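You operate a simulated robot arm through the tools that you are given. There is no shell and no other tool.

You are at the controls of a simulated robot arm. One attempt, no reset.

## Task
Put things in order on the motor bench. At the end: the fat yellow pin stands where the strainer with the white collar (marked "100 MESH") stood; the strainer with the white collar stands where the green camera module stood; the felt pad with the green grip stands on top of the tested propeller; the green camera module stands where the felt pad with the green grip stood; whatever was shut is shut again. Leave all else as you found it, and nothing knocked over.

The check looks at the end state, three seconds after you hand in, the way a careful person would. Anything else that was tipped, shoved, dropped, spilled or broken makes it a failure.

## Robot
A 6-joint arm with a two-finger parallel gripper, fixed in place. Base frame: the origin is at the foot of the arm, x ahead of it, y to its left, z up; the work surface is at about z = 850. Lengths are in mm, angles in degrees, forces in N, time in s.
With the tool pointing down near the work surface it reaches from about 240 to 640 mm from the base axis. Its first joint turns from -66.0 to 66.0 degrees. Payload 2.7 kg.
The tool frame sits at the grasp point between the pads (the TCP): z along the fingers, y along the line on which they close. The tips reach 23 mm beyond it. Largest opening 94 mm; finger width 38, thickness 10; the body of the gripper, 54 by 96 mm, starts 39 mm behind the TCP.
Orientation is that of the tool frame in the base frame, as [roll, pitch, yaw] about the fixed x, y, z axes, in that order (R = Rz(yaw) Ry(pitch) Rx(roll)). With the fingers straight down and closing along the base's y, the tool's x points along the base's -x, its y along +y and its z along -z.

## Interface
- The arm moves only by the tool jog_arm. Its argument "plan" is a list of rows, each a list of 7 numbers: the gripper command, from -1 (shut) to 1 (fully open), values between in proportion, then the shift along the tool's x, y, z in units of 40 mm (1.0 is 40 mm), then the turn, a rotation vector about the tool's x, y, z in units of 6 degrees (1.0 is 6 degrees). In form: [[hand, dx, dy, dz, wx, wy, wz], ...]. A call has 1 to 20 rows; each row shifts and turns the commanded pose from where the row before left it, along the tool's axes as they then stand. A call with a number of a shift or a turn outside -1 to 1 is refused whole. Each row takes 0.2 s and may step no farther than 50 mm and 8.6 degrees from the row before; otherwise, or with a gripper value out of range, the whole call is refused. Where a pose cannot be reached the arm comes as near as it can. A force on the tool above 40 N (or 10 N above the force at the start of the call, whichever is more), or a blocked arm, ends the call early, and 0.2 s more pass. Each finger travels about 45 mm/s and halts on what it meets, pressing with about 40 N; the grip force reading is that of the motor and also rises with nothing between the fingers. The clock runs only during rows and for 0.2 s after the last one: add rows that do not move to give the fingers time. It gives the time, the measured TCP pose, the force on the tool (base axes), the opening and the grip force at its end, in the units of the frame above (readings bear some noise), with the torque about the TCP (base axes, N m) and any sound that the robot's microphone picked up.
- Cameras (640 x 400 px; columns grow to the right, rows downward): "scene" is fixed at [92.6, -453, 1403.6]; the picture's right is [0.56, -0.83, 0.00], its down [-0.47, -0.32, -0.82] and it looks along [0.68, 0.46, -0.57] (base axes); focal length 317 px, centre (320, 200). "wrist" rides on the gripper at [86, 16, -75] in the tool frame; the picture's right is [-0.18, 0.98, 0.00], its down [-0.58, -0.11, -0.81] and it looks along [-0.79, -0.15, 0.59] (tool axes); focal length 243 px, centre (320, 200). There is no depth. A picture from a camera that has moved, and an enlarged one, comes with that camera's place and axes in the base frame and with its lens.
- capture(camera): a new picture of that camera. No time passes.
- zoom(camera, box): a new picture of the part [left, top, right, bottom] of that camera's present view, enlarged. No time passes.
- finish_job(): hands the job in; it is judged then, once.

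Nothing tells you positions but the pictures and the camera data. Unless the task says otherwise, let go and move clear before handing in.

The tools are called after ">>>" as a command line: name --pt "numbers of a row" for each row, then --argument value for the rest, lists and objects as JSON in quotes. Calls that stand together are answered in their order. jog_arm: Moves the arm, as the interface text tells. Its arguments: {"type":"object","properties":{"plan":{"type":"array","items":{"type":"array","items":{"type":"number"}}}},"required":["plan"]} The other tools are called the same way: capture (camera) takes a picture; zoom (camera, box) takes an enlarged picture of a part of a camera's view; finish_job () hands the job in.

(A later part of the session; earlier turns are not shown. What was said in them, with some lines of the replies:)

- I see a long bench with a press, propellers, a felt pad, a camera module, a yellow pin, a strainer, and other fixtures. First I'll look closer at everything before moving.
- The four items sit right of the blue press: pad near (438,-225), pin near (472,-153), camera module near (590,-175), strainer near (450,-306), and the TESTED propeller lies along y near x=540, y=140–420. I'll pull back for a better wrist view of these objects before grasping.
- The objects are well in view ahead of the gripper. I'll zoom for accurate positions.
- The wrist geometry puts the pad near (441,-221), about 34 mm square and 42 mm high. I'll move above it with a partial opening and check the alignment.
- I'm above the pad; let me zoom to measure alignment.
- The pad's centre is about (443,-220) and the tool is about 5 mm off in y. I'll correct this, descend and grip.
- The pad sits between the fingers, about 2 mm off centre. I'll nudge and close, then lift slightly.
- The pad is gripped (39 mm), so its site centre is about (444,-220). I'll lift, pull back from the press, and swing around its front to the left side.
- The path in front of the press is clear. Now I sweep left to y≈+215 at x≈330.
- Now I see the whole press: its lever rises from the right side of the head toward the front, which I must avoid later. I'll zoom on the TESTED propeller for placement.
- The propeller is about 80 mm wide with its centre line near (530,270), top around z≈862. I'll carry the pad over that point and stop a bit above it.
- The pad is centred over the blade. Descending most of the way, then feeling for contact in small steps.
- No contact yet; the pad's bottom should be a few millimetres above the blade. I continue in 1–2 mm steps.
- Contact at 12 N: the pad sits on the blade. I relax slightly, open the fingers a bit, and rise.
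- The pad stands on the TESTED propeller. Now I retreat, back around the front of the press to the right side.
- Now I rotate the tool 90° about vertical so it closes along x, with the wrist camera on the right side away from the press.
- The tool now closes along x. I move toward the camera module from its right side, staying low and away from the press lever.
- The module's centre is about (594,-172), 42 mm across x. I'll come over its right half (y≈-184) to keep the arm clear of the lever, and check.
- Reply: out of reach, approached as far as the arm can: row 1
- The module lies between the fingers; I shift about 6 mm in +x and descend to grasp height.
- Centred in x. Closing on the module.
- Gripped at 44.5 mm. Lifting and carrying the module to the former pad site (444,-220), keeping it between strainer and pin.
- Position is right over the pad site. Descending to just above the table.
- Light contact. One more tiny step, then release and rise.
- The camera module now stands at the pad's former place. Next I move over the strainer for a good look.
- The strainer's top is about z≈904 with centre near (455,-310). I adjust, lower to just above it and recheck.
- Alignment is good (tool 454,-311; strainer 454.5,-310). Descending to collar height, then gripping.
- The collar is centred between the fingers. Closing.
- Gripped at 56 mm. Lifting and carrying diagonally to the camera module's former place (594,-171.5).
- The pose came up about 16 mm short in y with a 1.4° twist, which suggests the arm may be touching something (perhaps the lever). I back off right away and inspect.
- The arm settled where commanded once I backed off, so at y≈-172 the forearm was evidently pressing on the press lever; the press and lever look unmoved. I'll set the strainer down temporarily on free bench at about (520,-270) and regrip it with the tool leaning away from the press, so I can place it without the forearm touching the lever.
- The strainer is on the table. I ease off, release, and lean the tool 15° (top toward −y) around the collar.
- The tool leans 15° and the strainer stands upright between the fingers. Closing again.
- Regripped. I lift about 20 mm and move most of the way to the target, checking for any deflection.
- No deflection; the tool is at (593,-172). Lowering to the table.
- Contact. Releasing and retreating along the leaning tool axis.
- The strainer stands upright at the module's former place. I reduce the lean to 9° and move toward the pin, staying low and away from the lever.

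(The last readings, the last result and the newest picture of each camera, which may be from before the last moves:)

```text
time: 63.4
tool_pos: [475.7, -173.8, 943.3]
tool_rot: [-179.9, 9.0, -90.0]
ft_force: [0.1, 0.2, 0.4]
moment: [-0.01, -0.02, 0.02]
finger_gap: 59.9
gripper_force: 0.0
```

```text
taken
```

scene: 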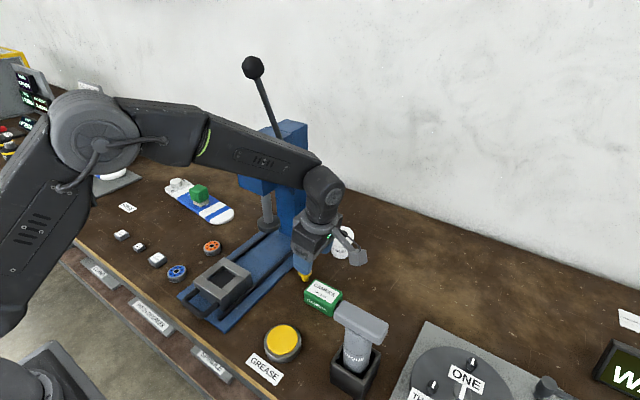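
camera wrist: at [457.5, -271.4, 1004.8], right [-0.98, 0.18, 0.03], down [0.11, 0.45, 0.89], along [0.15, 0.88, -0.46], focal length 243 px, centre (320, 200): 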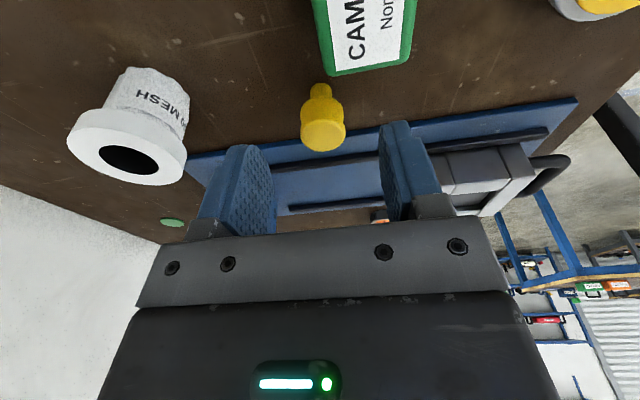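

>>> zoom --camera "wrist" --box '[250, 60, 400, 180]'

>>> zoom --camera "scene" --box '[260, 200, 400, 320]'

```text
3.33 times, centred on (325, 120) of wrist
camera zoom: at [457.5, -271.4, 1004.8], right [-0.98, 0.18, 0.03], down [0.11, 0.45, 0.89], along [0.15, 0.88, -0.46], focal length 809 px, centre (303, 467)
```

zoom: 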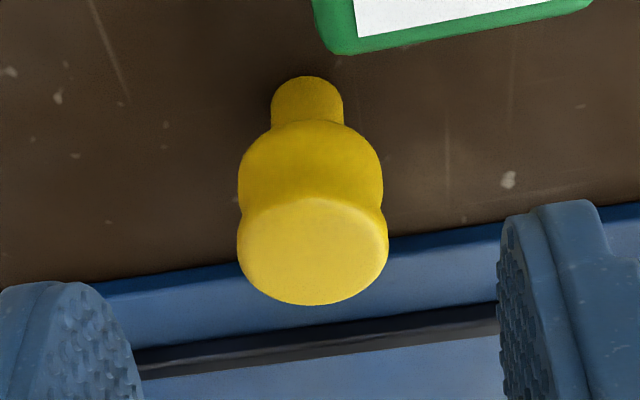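

```text
3.33 times, centred on (330, 260) of scene
camera zoom: at [92.6, -452.9, 1403.6], right [0.56, -0.83, 0.0], down [-0.47, -0.32, -0.82], along [0.68, 0.46, -0.57], focal length 1056 px, centre (287, 0)
```

zoom: 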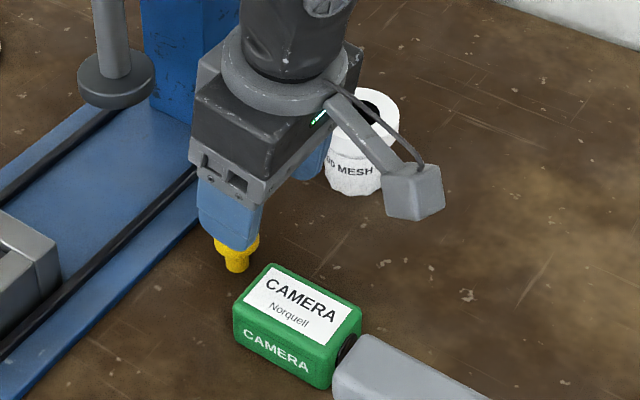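

The pin's centre is at about (474,-151.5) with a 29 mm head. I move over it and descend around it.

>>> jog_arm --pt "0.27 -0.29 -0.01 0.045 0 0 0" --pt "0.27 -0.283 0 0.045 0 0 0" --pt "0.27 0 0 0 0 0 0"

>>> capture --camera "wrist"

>>> zoom --camera "scene" --box '[230, 100, 430, 270]'

```text
time: 64.2
tool_pos: [473.4, -152.3, 945.6]
tool_rot: [-179.8, 9.1, -89.9]
ft_force: [0.2, -0.4, 0.0]
moment: [-0.02, -0.01, 0.0]
finger_gap: 59.7
gripper_force: 0.0
```

```text
taken
camera wrist: at [457.3, -248.4, 1005.0], right [-0.98, 0.18, 0.03], down [0.11, 0.45, 0.89], along [0.15, 0.88, -0.46], focal length 243 px, centre (320, 200)
```

wrist: 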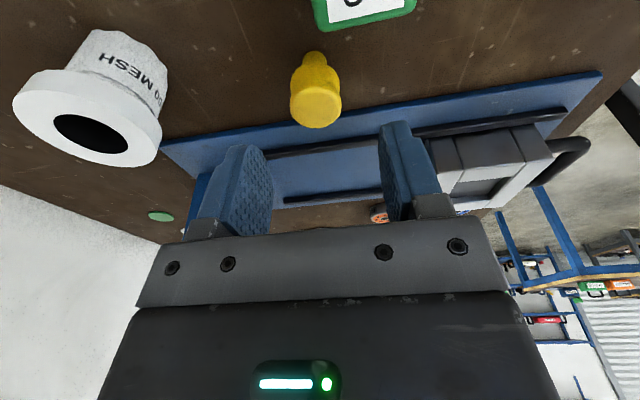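

```text
2.35 times, centred on (330, 185) of scene
camera zoom: at [92.6, -453.0, 1403.6], right [0.56, -0.83, 0.0], down [-0.47, -0.32, -0.82], along [0.68, 0.46, -0.57], focal length 745 px, centre (296, 235)
```

zoom: 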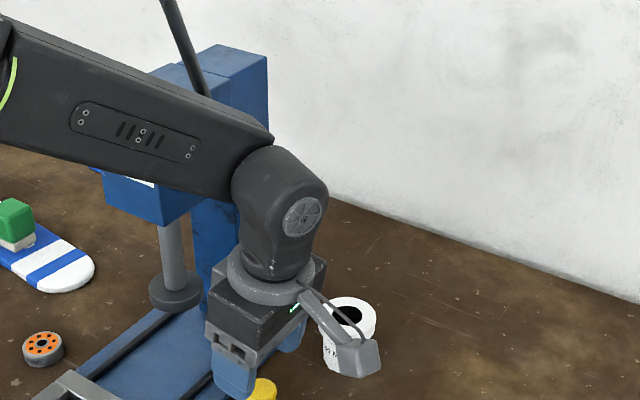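

No deflection. Descending to grip height around the pin's head.

>>> jog_arm --pt "0.27 0.082 0 0.515 0 0 0" --pt "0.27 0.082 0 0.515 0 0 0" --pt "0.27 0.08 -0.01 0.51 0 0 0" --pt "0.27 0 0 0 0 0 0"

>>> capture --camera "wrist"

>>> zoom --camera "scene" --box '[260, 200, 400, 320]'

```text
time: 65.2
tool_pos: [475.1, -151.1, 881.0]
tool_rot: [-179.8, 9.0, -90.0]
ft_force: [-0.8, 0.0, -0.4]
moment: [-0.03, 0.0, 0.01]
finger_gap: 59.8
gripper_force: 0.1
```

```text
taken
camera wrist: at [458.4, -248.4, 941.5], right [-0.98, 0.18, 0.03], down [0.11, 0.45, 0.89], along [0.15, 0.88, -0.46], focal length 243 px, centre (320, 200)
```

wrist: 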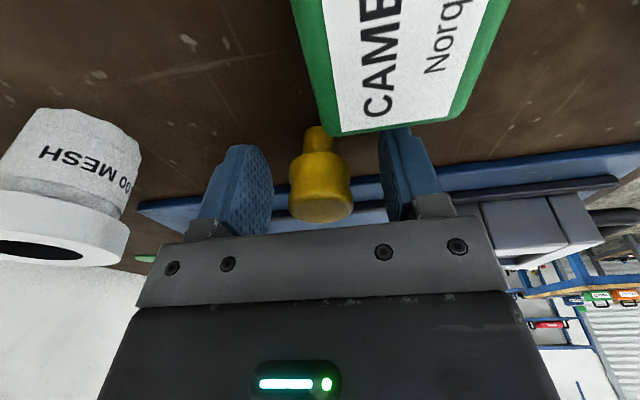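

```text
3.33 times, centred on (330, 260) of scene
camera zoom: at [92.6, -453.0, 1403.6], right [0.56, -0.83, 0.0], down [-0.47, -0.32, -0.82], along [0.68, 0.46, -0.57], focal length 1056 px, centre (287, 0)
```

zoom: 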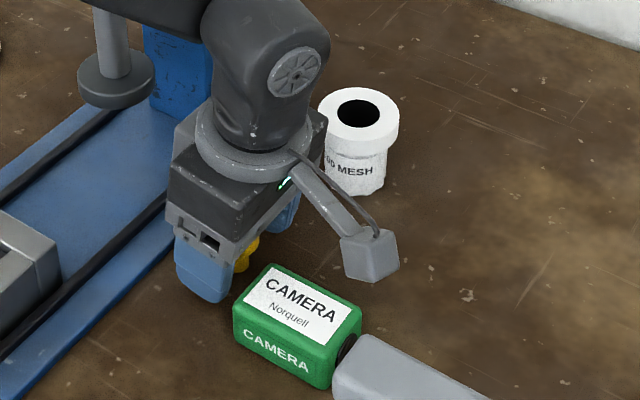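

The pin's head is between the fingers. Closing.

>>> jog_arm --pt "-1 0 0 0 0 0 0" --pt "-1 0 0 0 0 0 0" --pt "-1 0 0 0 0 0 0" --pt "-1 0 0 0 0 0 0" --pt "-1 0 0 0 0 0 0"

>>> capture --camera "wrist"

```text
time: 66.4
tool_pos: [474.5, -151.0, 881.0]
tool_rot: [-179.9, 9.0, -90.0]
ft_force: [0.1, 0.1, 0.1]
moment: [0.03, -0.04, -0.01]
finger_gap: 28.4
gripper_force: 39.5
```

```text
taken
camera wrist: at [458.4, -248.3, 941.8], right [-0.98, 0.18, 0.03], down [0.11, 0.45, 0.89], along [0.15, 0.88, -0.46], focal length 243 px, centre (320, 200)
```

wrist: 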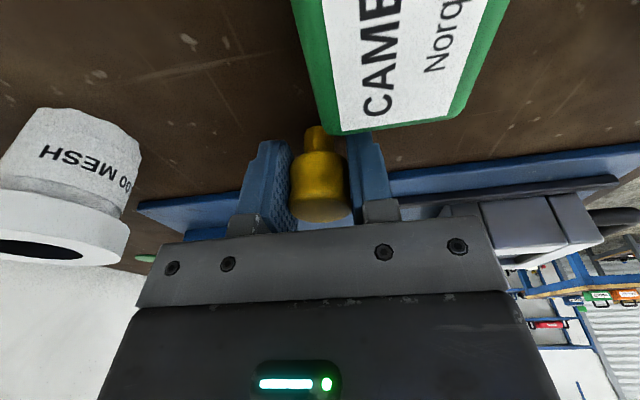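

Gripped (28 mm). I lift, go around the camera module, and carry the pin to the strainer's former place (454.5,-310.5).

>>> jog_arm --pt "-1 -0.078 0 -0.494 0 0 0" --pt "-1 -0.117 0 -0.741 0 0 0" --pt "-1 0.617 -0.375 -0.098 0 0 0" --pt "-1 0.617 -0.375 -0.098 0 0 0" --pt "-1 0.643 0 -0.735 0 0 0" --pt "-1 0.741 0 -0.117 0 0 0" --pt "-1 0.741 0.375 -0.117 0 0 0" --pt "-1 0.469 0.5 -0.074 0 0 0" --pt "-1 0 0.37 0 0 0 0" --pt "-1 0 0 0 0 0 0"

>>> capture --camera "wrist"

>>> capture --camera "scene"

>>> zoom --camera "scene" --box '[300, 200, 480, 340]'

```text
time: 68.6
tool_pos: [454.6, -310.4, 959.1]
tool_rot: [-179.9, 8.9, -90.0]
ft_force: [-0.5, 0.8, -0.4]
moment: [-0.03, 0.0, -0.01]
finger_gap: 28.4
gripper_force: 40.2
```

```text
taken
camera wrist: at [438.5, -407.7, 1019.1], right [-0.98, 0.18, 0.03], down [0.11, 0.45, 0.89], along [0.15, 0.88, -0.46], focal length 243 px, centre (320, 200)
```

wrist: 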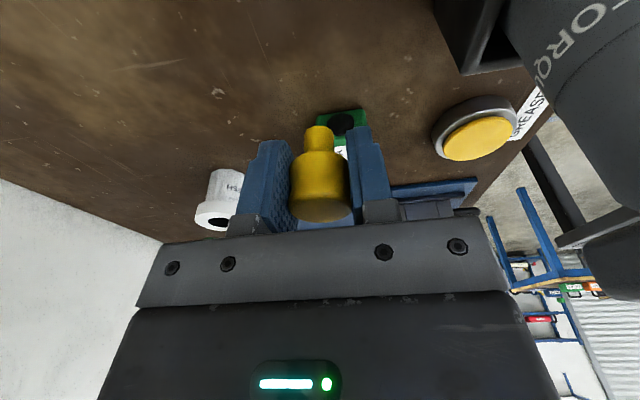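

```text
taken
```

scene: 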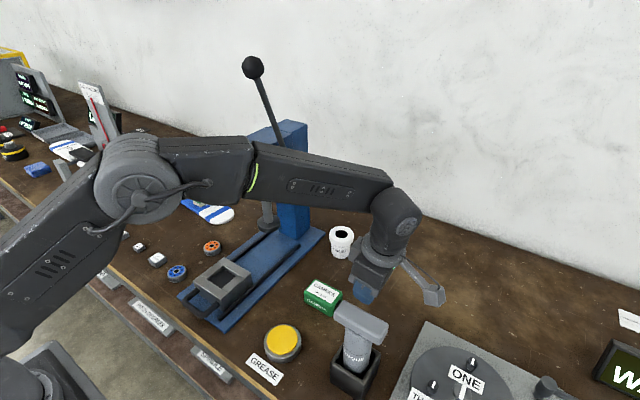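

```text
2.86 times, centred on (390, 270) of scene
camera zoom: at [92.6, -453.0, 1403.6], right [0.56, -0.83, 0.0], down [-0.47, -0.32, -0.82], along [0.68, 0.46, -0.57], focal length 905 px, centre (120, 0)
```

zoom: 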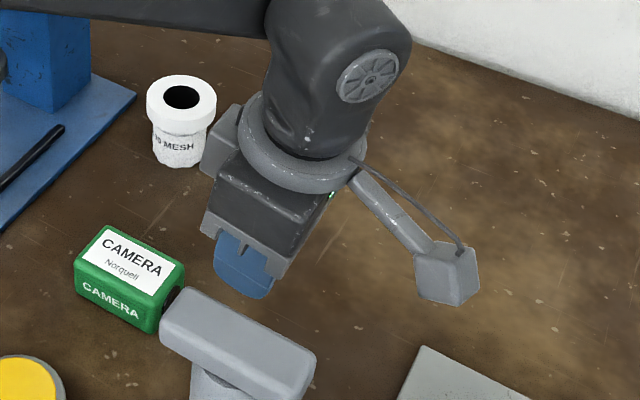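

Over the target. Lowering to just above the table.

>>> jog_arm --pt "-1 0.091 0 0.576 0 0 0" --pt "-1 0.091 0 0.576 0 0 0" --pt "-1 0.091 0 0.576 0 0 0" --pt "-1 0 0 0 0 0 0"

>>> capture --camera "wrist"

>>> zoom --camera "scene" --box '[300, 200, 480, 340]'

```text
time: 69.6
tool_pos: [456.0, -310.0, 886.4]
tool_rot: [179.9, 9.0, -90.0]
ft_force: [-0.5, -0.5, -0.5]
moment: [0.01, 0.0, -0.01]
finger_gap: 28.4
gripper_force: 40.3
```

```text
taken
camera wrist: at [438.8, -407.8, 947.3], right [-0.98, 0.18, 0.03], down [0.11, 0.45, 0.89], along [0.15, 0.88, -0.46], focal length 243 px, centre (320, 200)
```

wrist: 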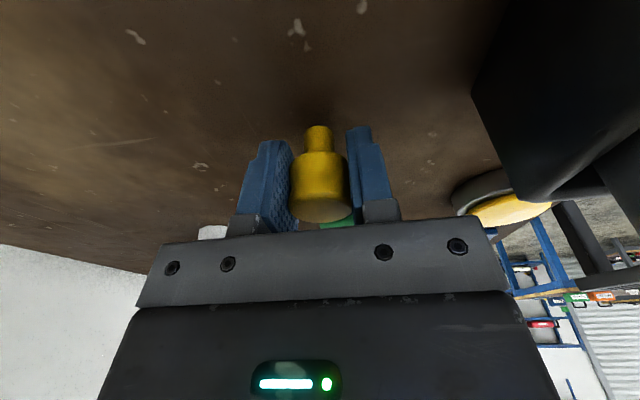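

```text
2.86 times, centred on (390, 270) of scene
camera zoom: at [92.6, -453.0, 1403.6], right [0.56, -0.83, 0.0], down [-0.47, -0.32, -0.82], along [0.68, 0.46, -0.57], focal length 905 px, centre (120, 0)
```

zoom: 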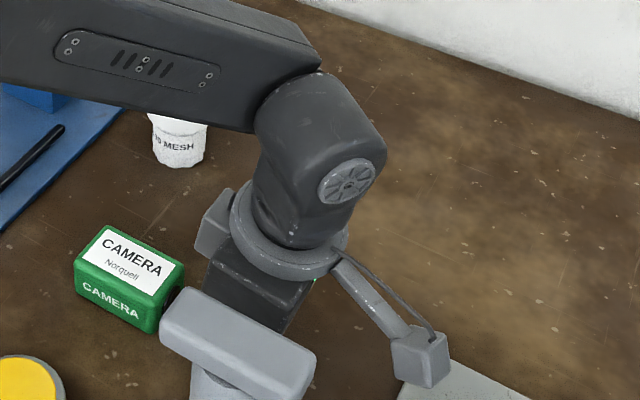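

>>> jog_arm --pt "-1 0.014 0 0.09 0 0 0" --pt "-1 0 0 0 0 0 0"

>>> jog_arm --pt "-1 0.005 0 0.03 0 0 0" --pt "-1 0 0 0 0 0 0"

>>> jog_arm --pt "-1 0.003 0 0.02 0 0 0" --pt "-1 0 0 0 0 0 0"

>>> capture --camera "wrist"

```text
time: 70.2
tool_pos: [455.0, -310.5, 884.2]
tool_rot: [-179.9, 9.0, -90.0]
ft_force: [0.0, -0.3, 0.1]
moment: [0.02, 0.03, -0.03]
finger_gap: 28.2
gripper_force: 39.6
```

```text
time: 70.8
tool_pos: [454.4, -311.3, 881.2]
tool_rot: [-179.9, 9.0, -90.1]
ft_force: [0.1, 0.5, -1.7]
moment: [0.03, 0.03, 0.0]
finger_gap: 28.1
gripper_force: 40.1
```

```text
time: 71.4
tool_pos: [455.9, -310.8, 882.0]
tool_rot: [-179.9, 9.0, -90.1]
ft_force: [-0.2, 0.9, -0.8]
moment: [-0.03, -0.03, -0.03]
finger_gap: 28.2
gripper_force: 40.2
```

```text
taken
camera wrist: at [438.6, -407.8, 942.0], right [-0.98, 0.18, 0.03], down [0.11, 0.45, 0.89], along [0.15, 0.88, -0.46], focal length 243 px, centre (320, 200)
```

wrist: 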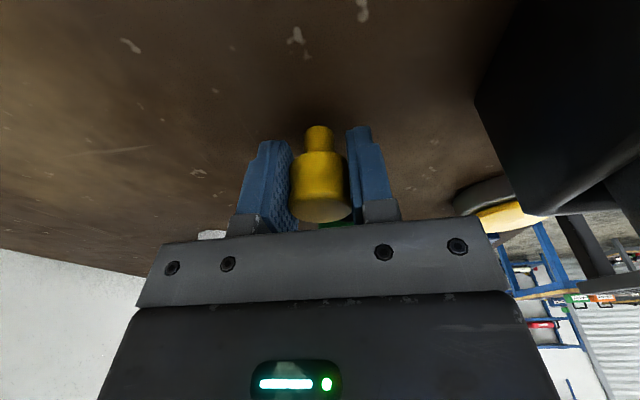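

>>> jog_arm --pt "-1 0.003 0 0.02 0 0 0" --pt "-1 0 0 0 0 0 0"

>>> jog_arm --pt "-1 0.002 0 0.015 0 0 0" --pt "-1 0 0 0 0 0 0"

```text
time: 72.0
tool_pos: [454.4, -310.6, 882.0]
tool_rot: [-179.9, 8.8, -90.0]
ft_force: [-1.1, 1.2, 6.2]
moment: [0.1, 0.02, -0.02]
finger_gap: 28.3
gripper_force: 39.5
```

```text
time: 72.6
tool_pos: [455.1, -310.9, 881.3]
tool_rot: [-179.8, 9.0, -90.1]
ft_force: [-2.1, 4.3, 15.1]
moment: [0.15, 0.06, 0.03]
finger_gap: 28.6
gripper_force: 40.2
```

Contact made. I relax slightly, open gently, and retreat upward.

>>> jog_arm --pt "-1 -0.003 0 -0.02 0 0 0" --pt "-1 0 0 0 0 0 0" --pt "-0.25 0 0 0 0 0 0" --pt "-0.1 0 0 0 0 0 0" --pt "0.1 0 0 0 0 0 0" --pt "0.27 0 0 0 0 0 0" --pt "0.27 0 0 0 0 0 0"

>>> capture --camera "wrist"

```text
time: 74.2
tool_pos: [453.4, -311.3, 880.7]
tool_rot: [-179.9, 9.0, -90.0]
ft_force: [0.9, 0.1, 0.0]
moment: [0.01, -0.02, 0.0]
finger_gap: 59.7
gripper_force: 0.0
```

```text
taken
camera wrist: at [437.8, -408.2, 941.2], right [-0.98, 0.18, 0.03], down [0.11, 0.45, 0.89], along [0.15, 0.88, -0.46], focal length 243 px, centre (320, 200)
```

wrist: 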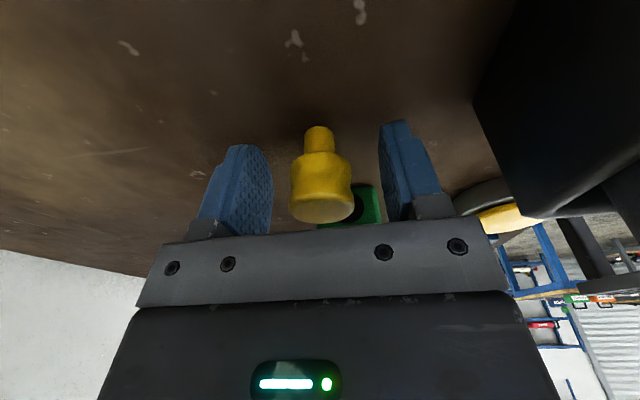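

The pin stands free. Rising straight out along the tool axis.

>>> jog_arm --pt "0.27 -0.04 0 -0.3 0 0 0" --pt "0.27 -0.1 0 -0.6 0 0 0" --pt "0.27 -0.15 0 -0.95 0 0 0" --pt "0.27 -0.15 0 -0.95 0 0 0" --pt "0.27 -0.15 0 -0.95 0 0 0" --pt "0.27 -0.15 0 -0.95 0 0 0" --pt "0.27 0 0 0 0 0 0"

>>> capture --camera "wrist"

>>> capture --camera "scene"

>>> zoom --camera "scene" --box '[290, 220, 400, 320]'

```text
time: 75.8
tool_pos: [456.2, -309.3, 1074.3]
tool_rot: [-180.0, 9.0, -90.0]
ft_force: [-0.5, 0.7, 0.1]
moment: [0.01, -0.01, 0.02]
finger_gap: 59.6
gripper_force: 0.0
```

```text
taken
camera wrist: at [440.0, -407.5, 1135.1], right [-0.98, 0.18, 0.03], down [0.11, 0.45, 0.89], along [0.15, 0.88, -0.46], focal length 243 px, centre (320, 200)
```

wrist: 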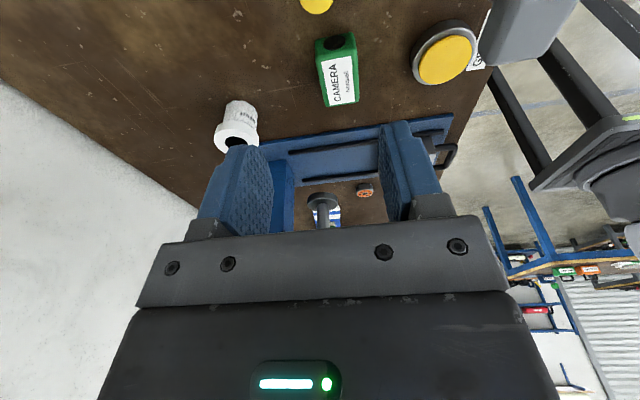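

```text
taken
```

scene: 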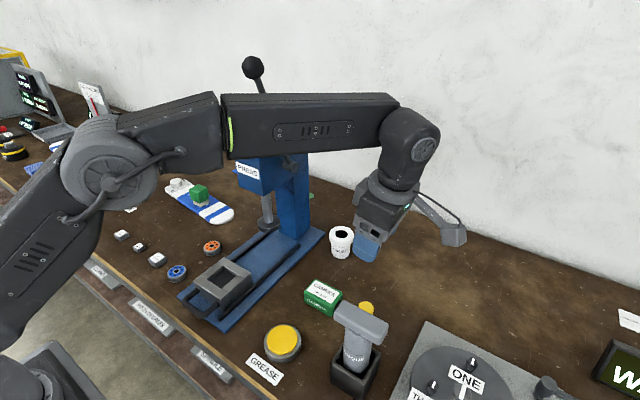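

```text
4.00 times, centred on (345, 270) of scene
camera zoom: at [92.6, -453.0, 1403.6], right [0.56, -0.83, 0.0], down [-0.47, -0.32, -0.82], along [0.68, 0.46, -0.57], focal length 1267 px, centre (220, -80)
```

zoom: 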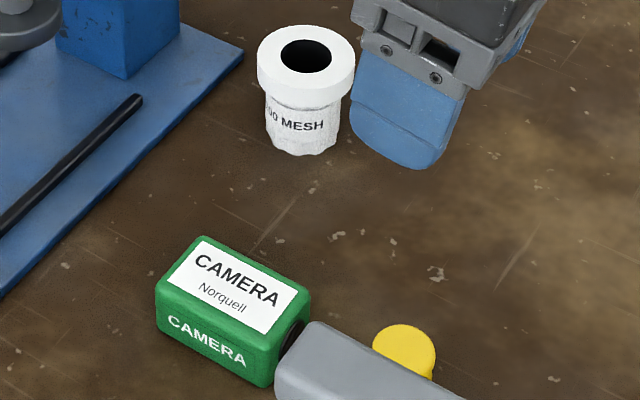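

All four items stand in their places. I pull the arm back and up to check the whole bench, especially the press lever.

>>> jog_arm --pt "0.27 -0.15 0 -0.95 0 0 0" --pt "0.27 -0.1 0.3 -0.8 0 0 0" --pt "0.27 0 0.9 0 0 0 0" --pt "0.27 0 0.9 0 0 0 0" --pt "0.27 0 0.9 0 0 0 0" --pt "0.27 0 0 0 0 0 0"

>>> capture --camera "wrist"

>>> capture --camera "scene"

>>> zoom --camera "scene" --box '[200, 40, 360, 260]'

>>> zoom --camera "scene" --box '[130, 120, 250, 240]'

```text
time: 77.2
tool_pos: [338.0, -313.7, 1144.3]
tool_rot: [-179.9, 8.9, -89.9]
ft_force: [-0.4, -0.1, 0.0]
moment: [-0.01, 0.0, -0.03]
finger_gap: 59.9
gripper_force: 0.0
```

```text
taken
camera wrist: at [321.1, -410.7, 1205.6], right [-0.98, 0.18, 0.03], down [0.11, 0.45, 0.89], along [0.15, 0.88, -0.46], focal length 243 px, centre (320, 200)
```

wrist: 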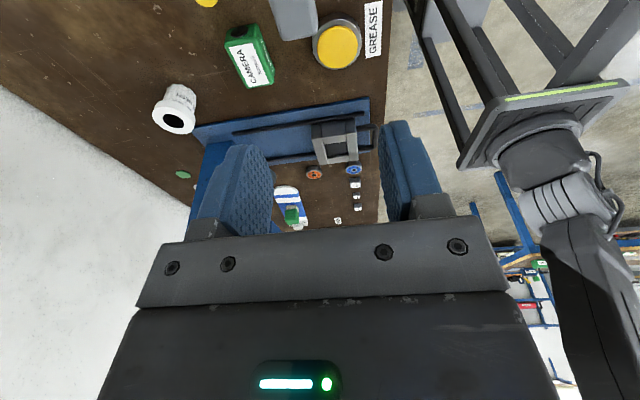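

```text
taken
```

scene: 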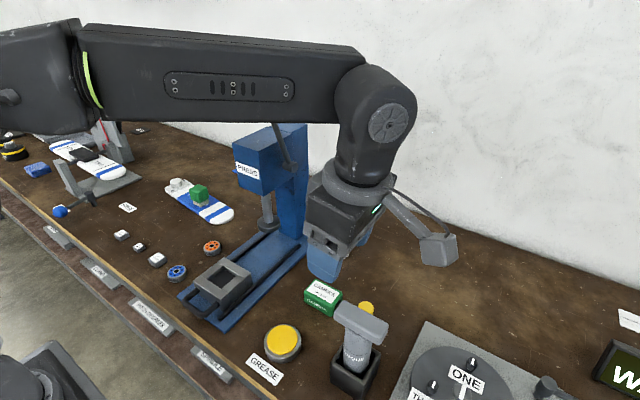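

```text
1.82 times, centred on (280, 150) of scene
camera zoom: at [92.6, -453.0, 1403.6], right [0.56, -0.83, 0.0], down [-0.47, -0.32, -0.82], along [0.68, 0.46, -0.57], focal length 576 px, centre (393, 291)
```

zoom: 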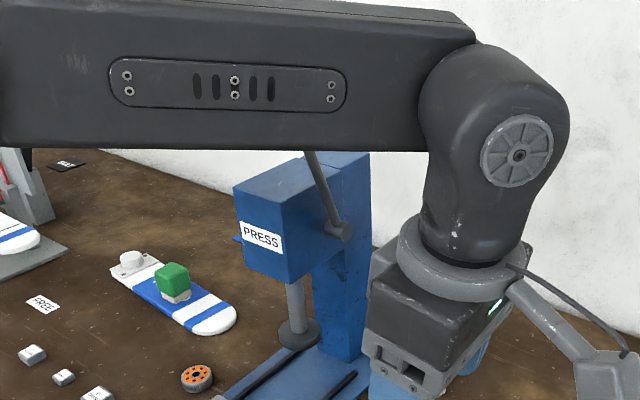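

```text
3.33 times, centred on (190, 180) of scene
camera zoom: at [92.6, -453.0, 1403.6], right [0.56, -0.83, 0.0], down [-0.47, -0.32, -0.82], along [0.68, 0.46, -0.57], focal length 1056 px, centre (753, 267)
```

zoom: 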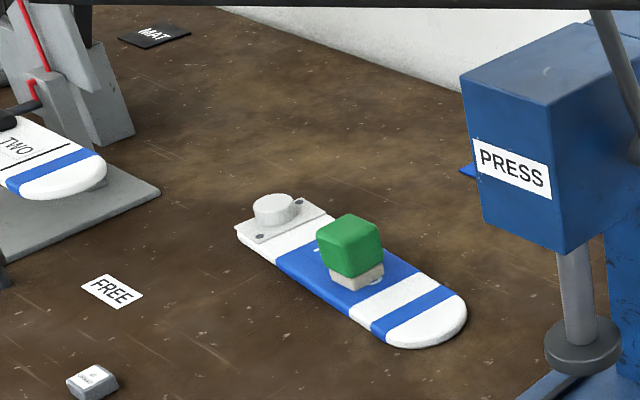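

The press, lever, propeller and everything else look unchanged, and all four items stand upright in their assigned places with the arm clear. Handing in.

>>> finish_job

```text
The job is handed in.
```

All four items are standing in their assigned places, and I've handed the job in. The arm was clear of everything when I did.

| Item | Now stands |
|---|---|
| Felt pad with the green grip | on top of the TESTED propeller, near its middle |
| Green camera module | where the felt pad stood |
| Strainer with the white collar | where the camera module stood |
| Fat yellow pin | where the strainer stood |

- **Contact with the press:** on my first try at placing the strainer, the arm was pushed about 16 mm off course. I think the forearm was pressing against the press lever. There may also have been a lighter touch when I picked up the camera module, as the arm was slightly twisted there too.
- **What I did about it:** I backed off, set the strainer down briefly on clear bench, and gripped it again with the tool leaning away from the press. It then went into place without touching anything. Before-and-after pictures show the press, ram and lever unchanged.
- **Shut items:** I opened nothing, so there was nothing to shut again.
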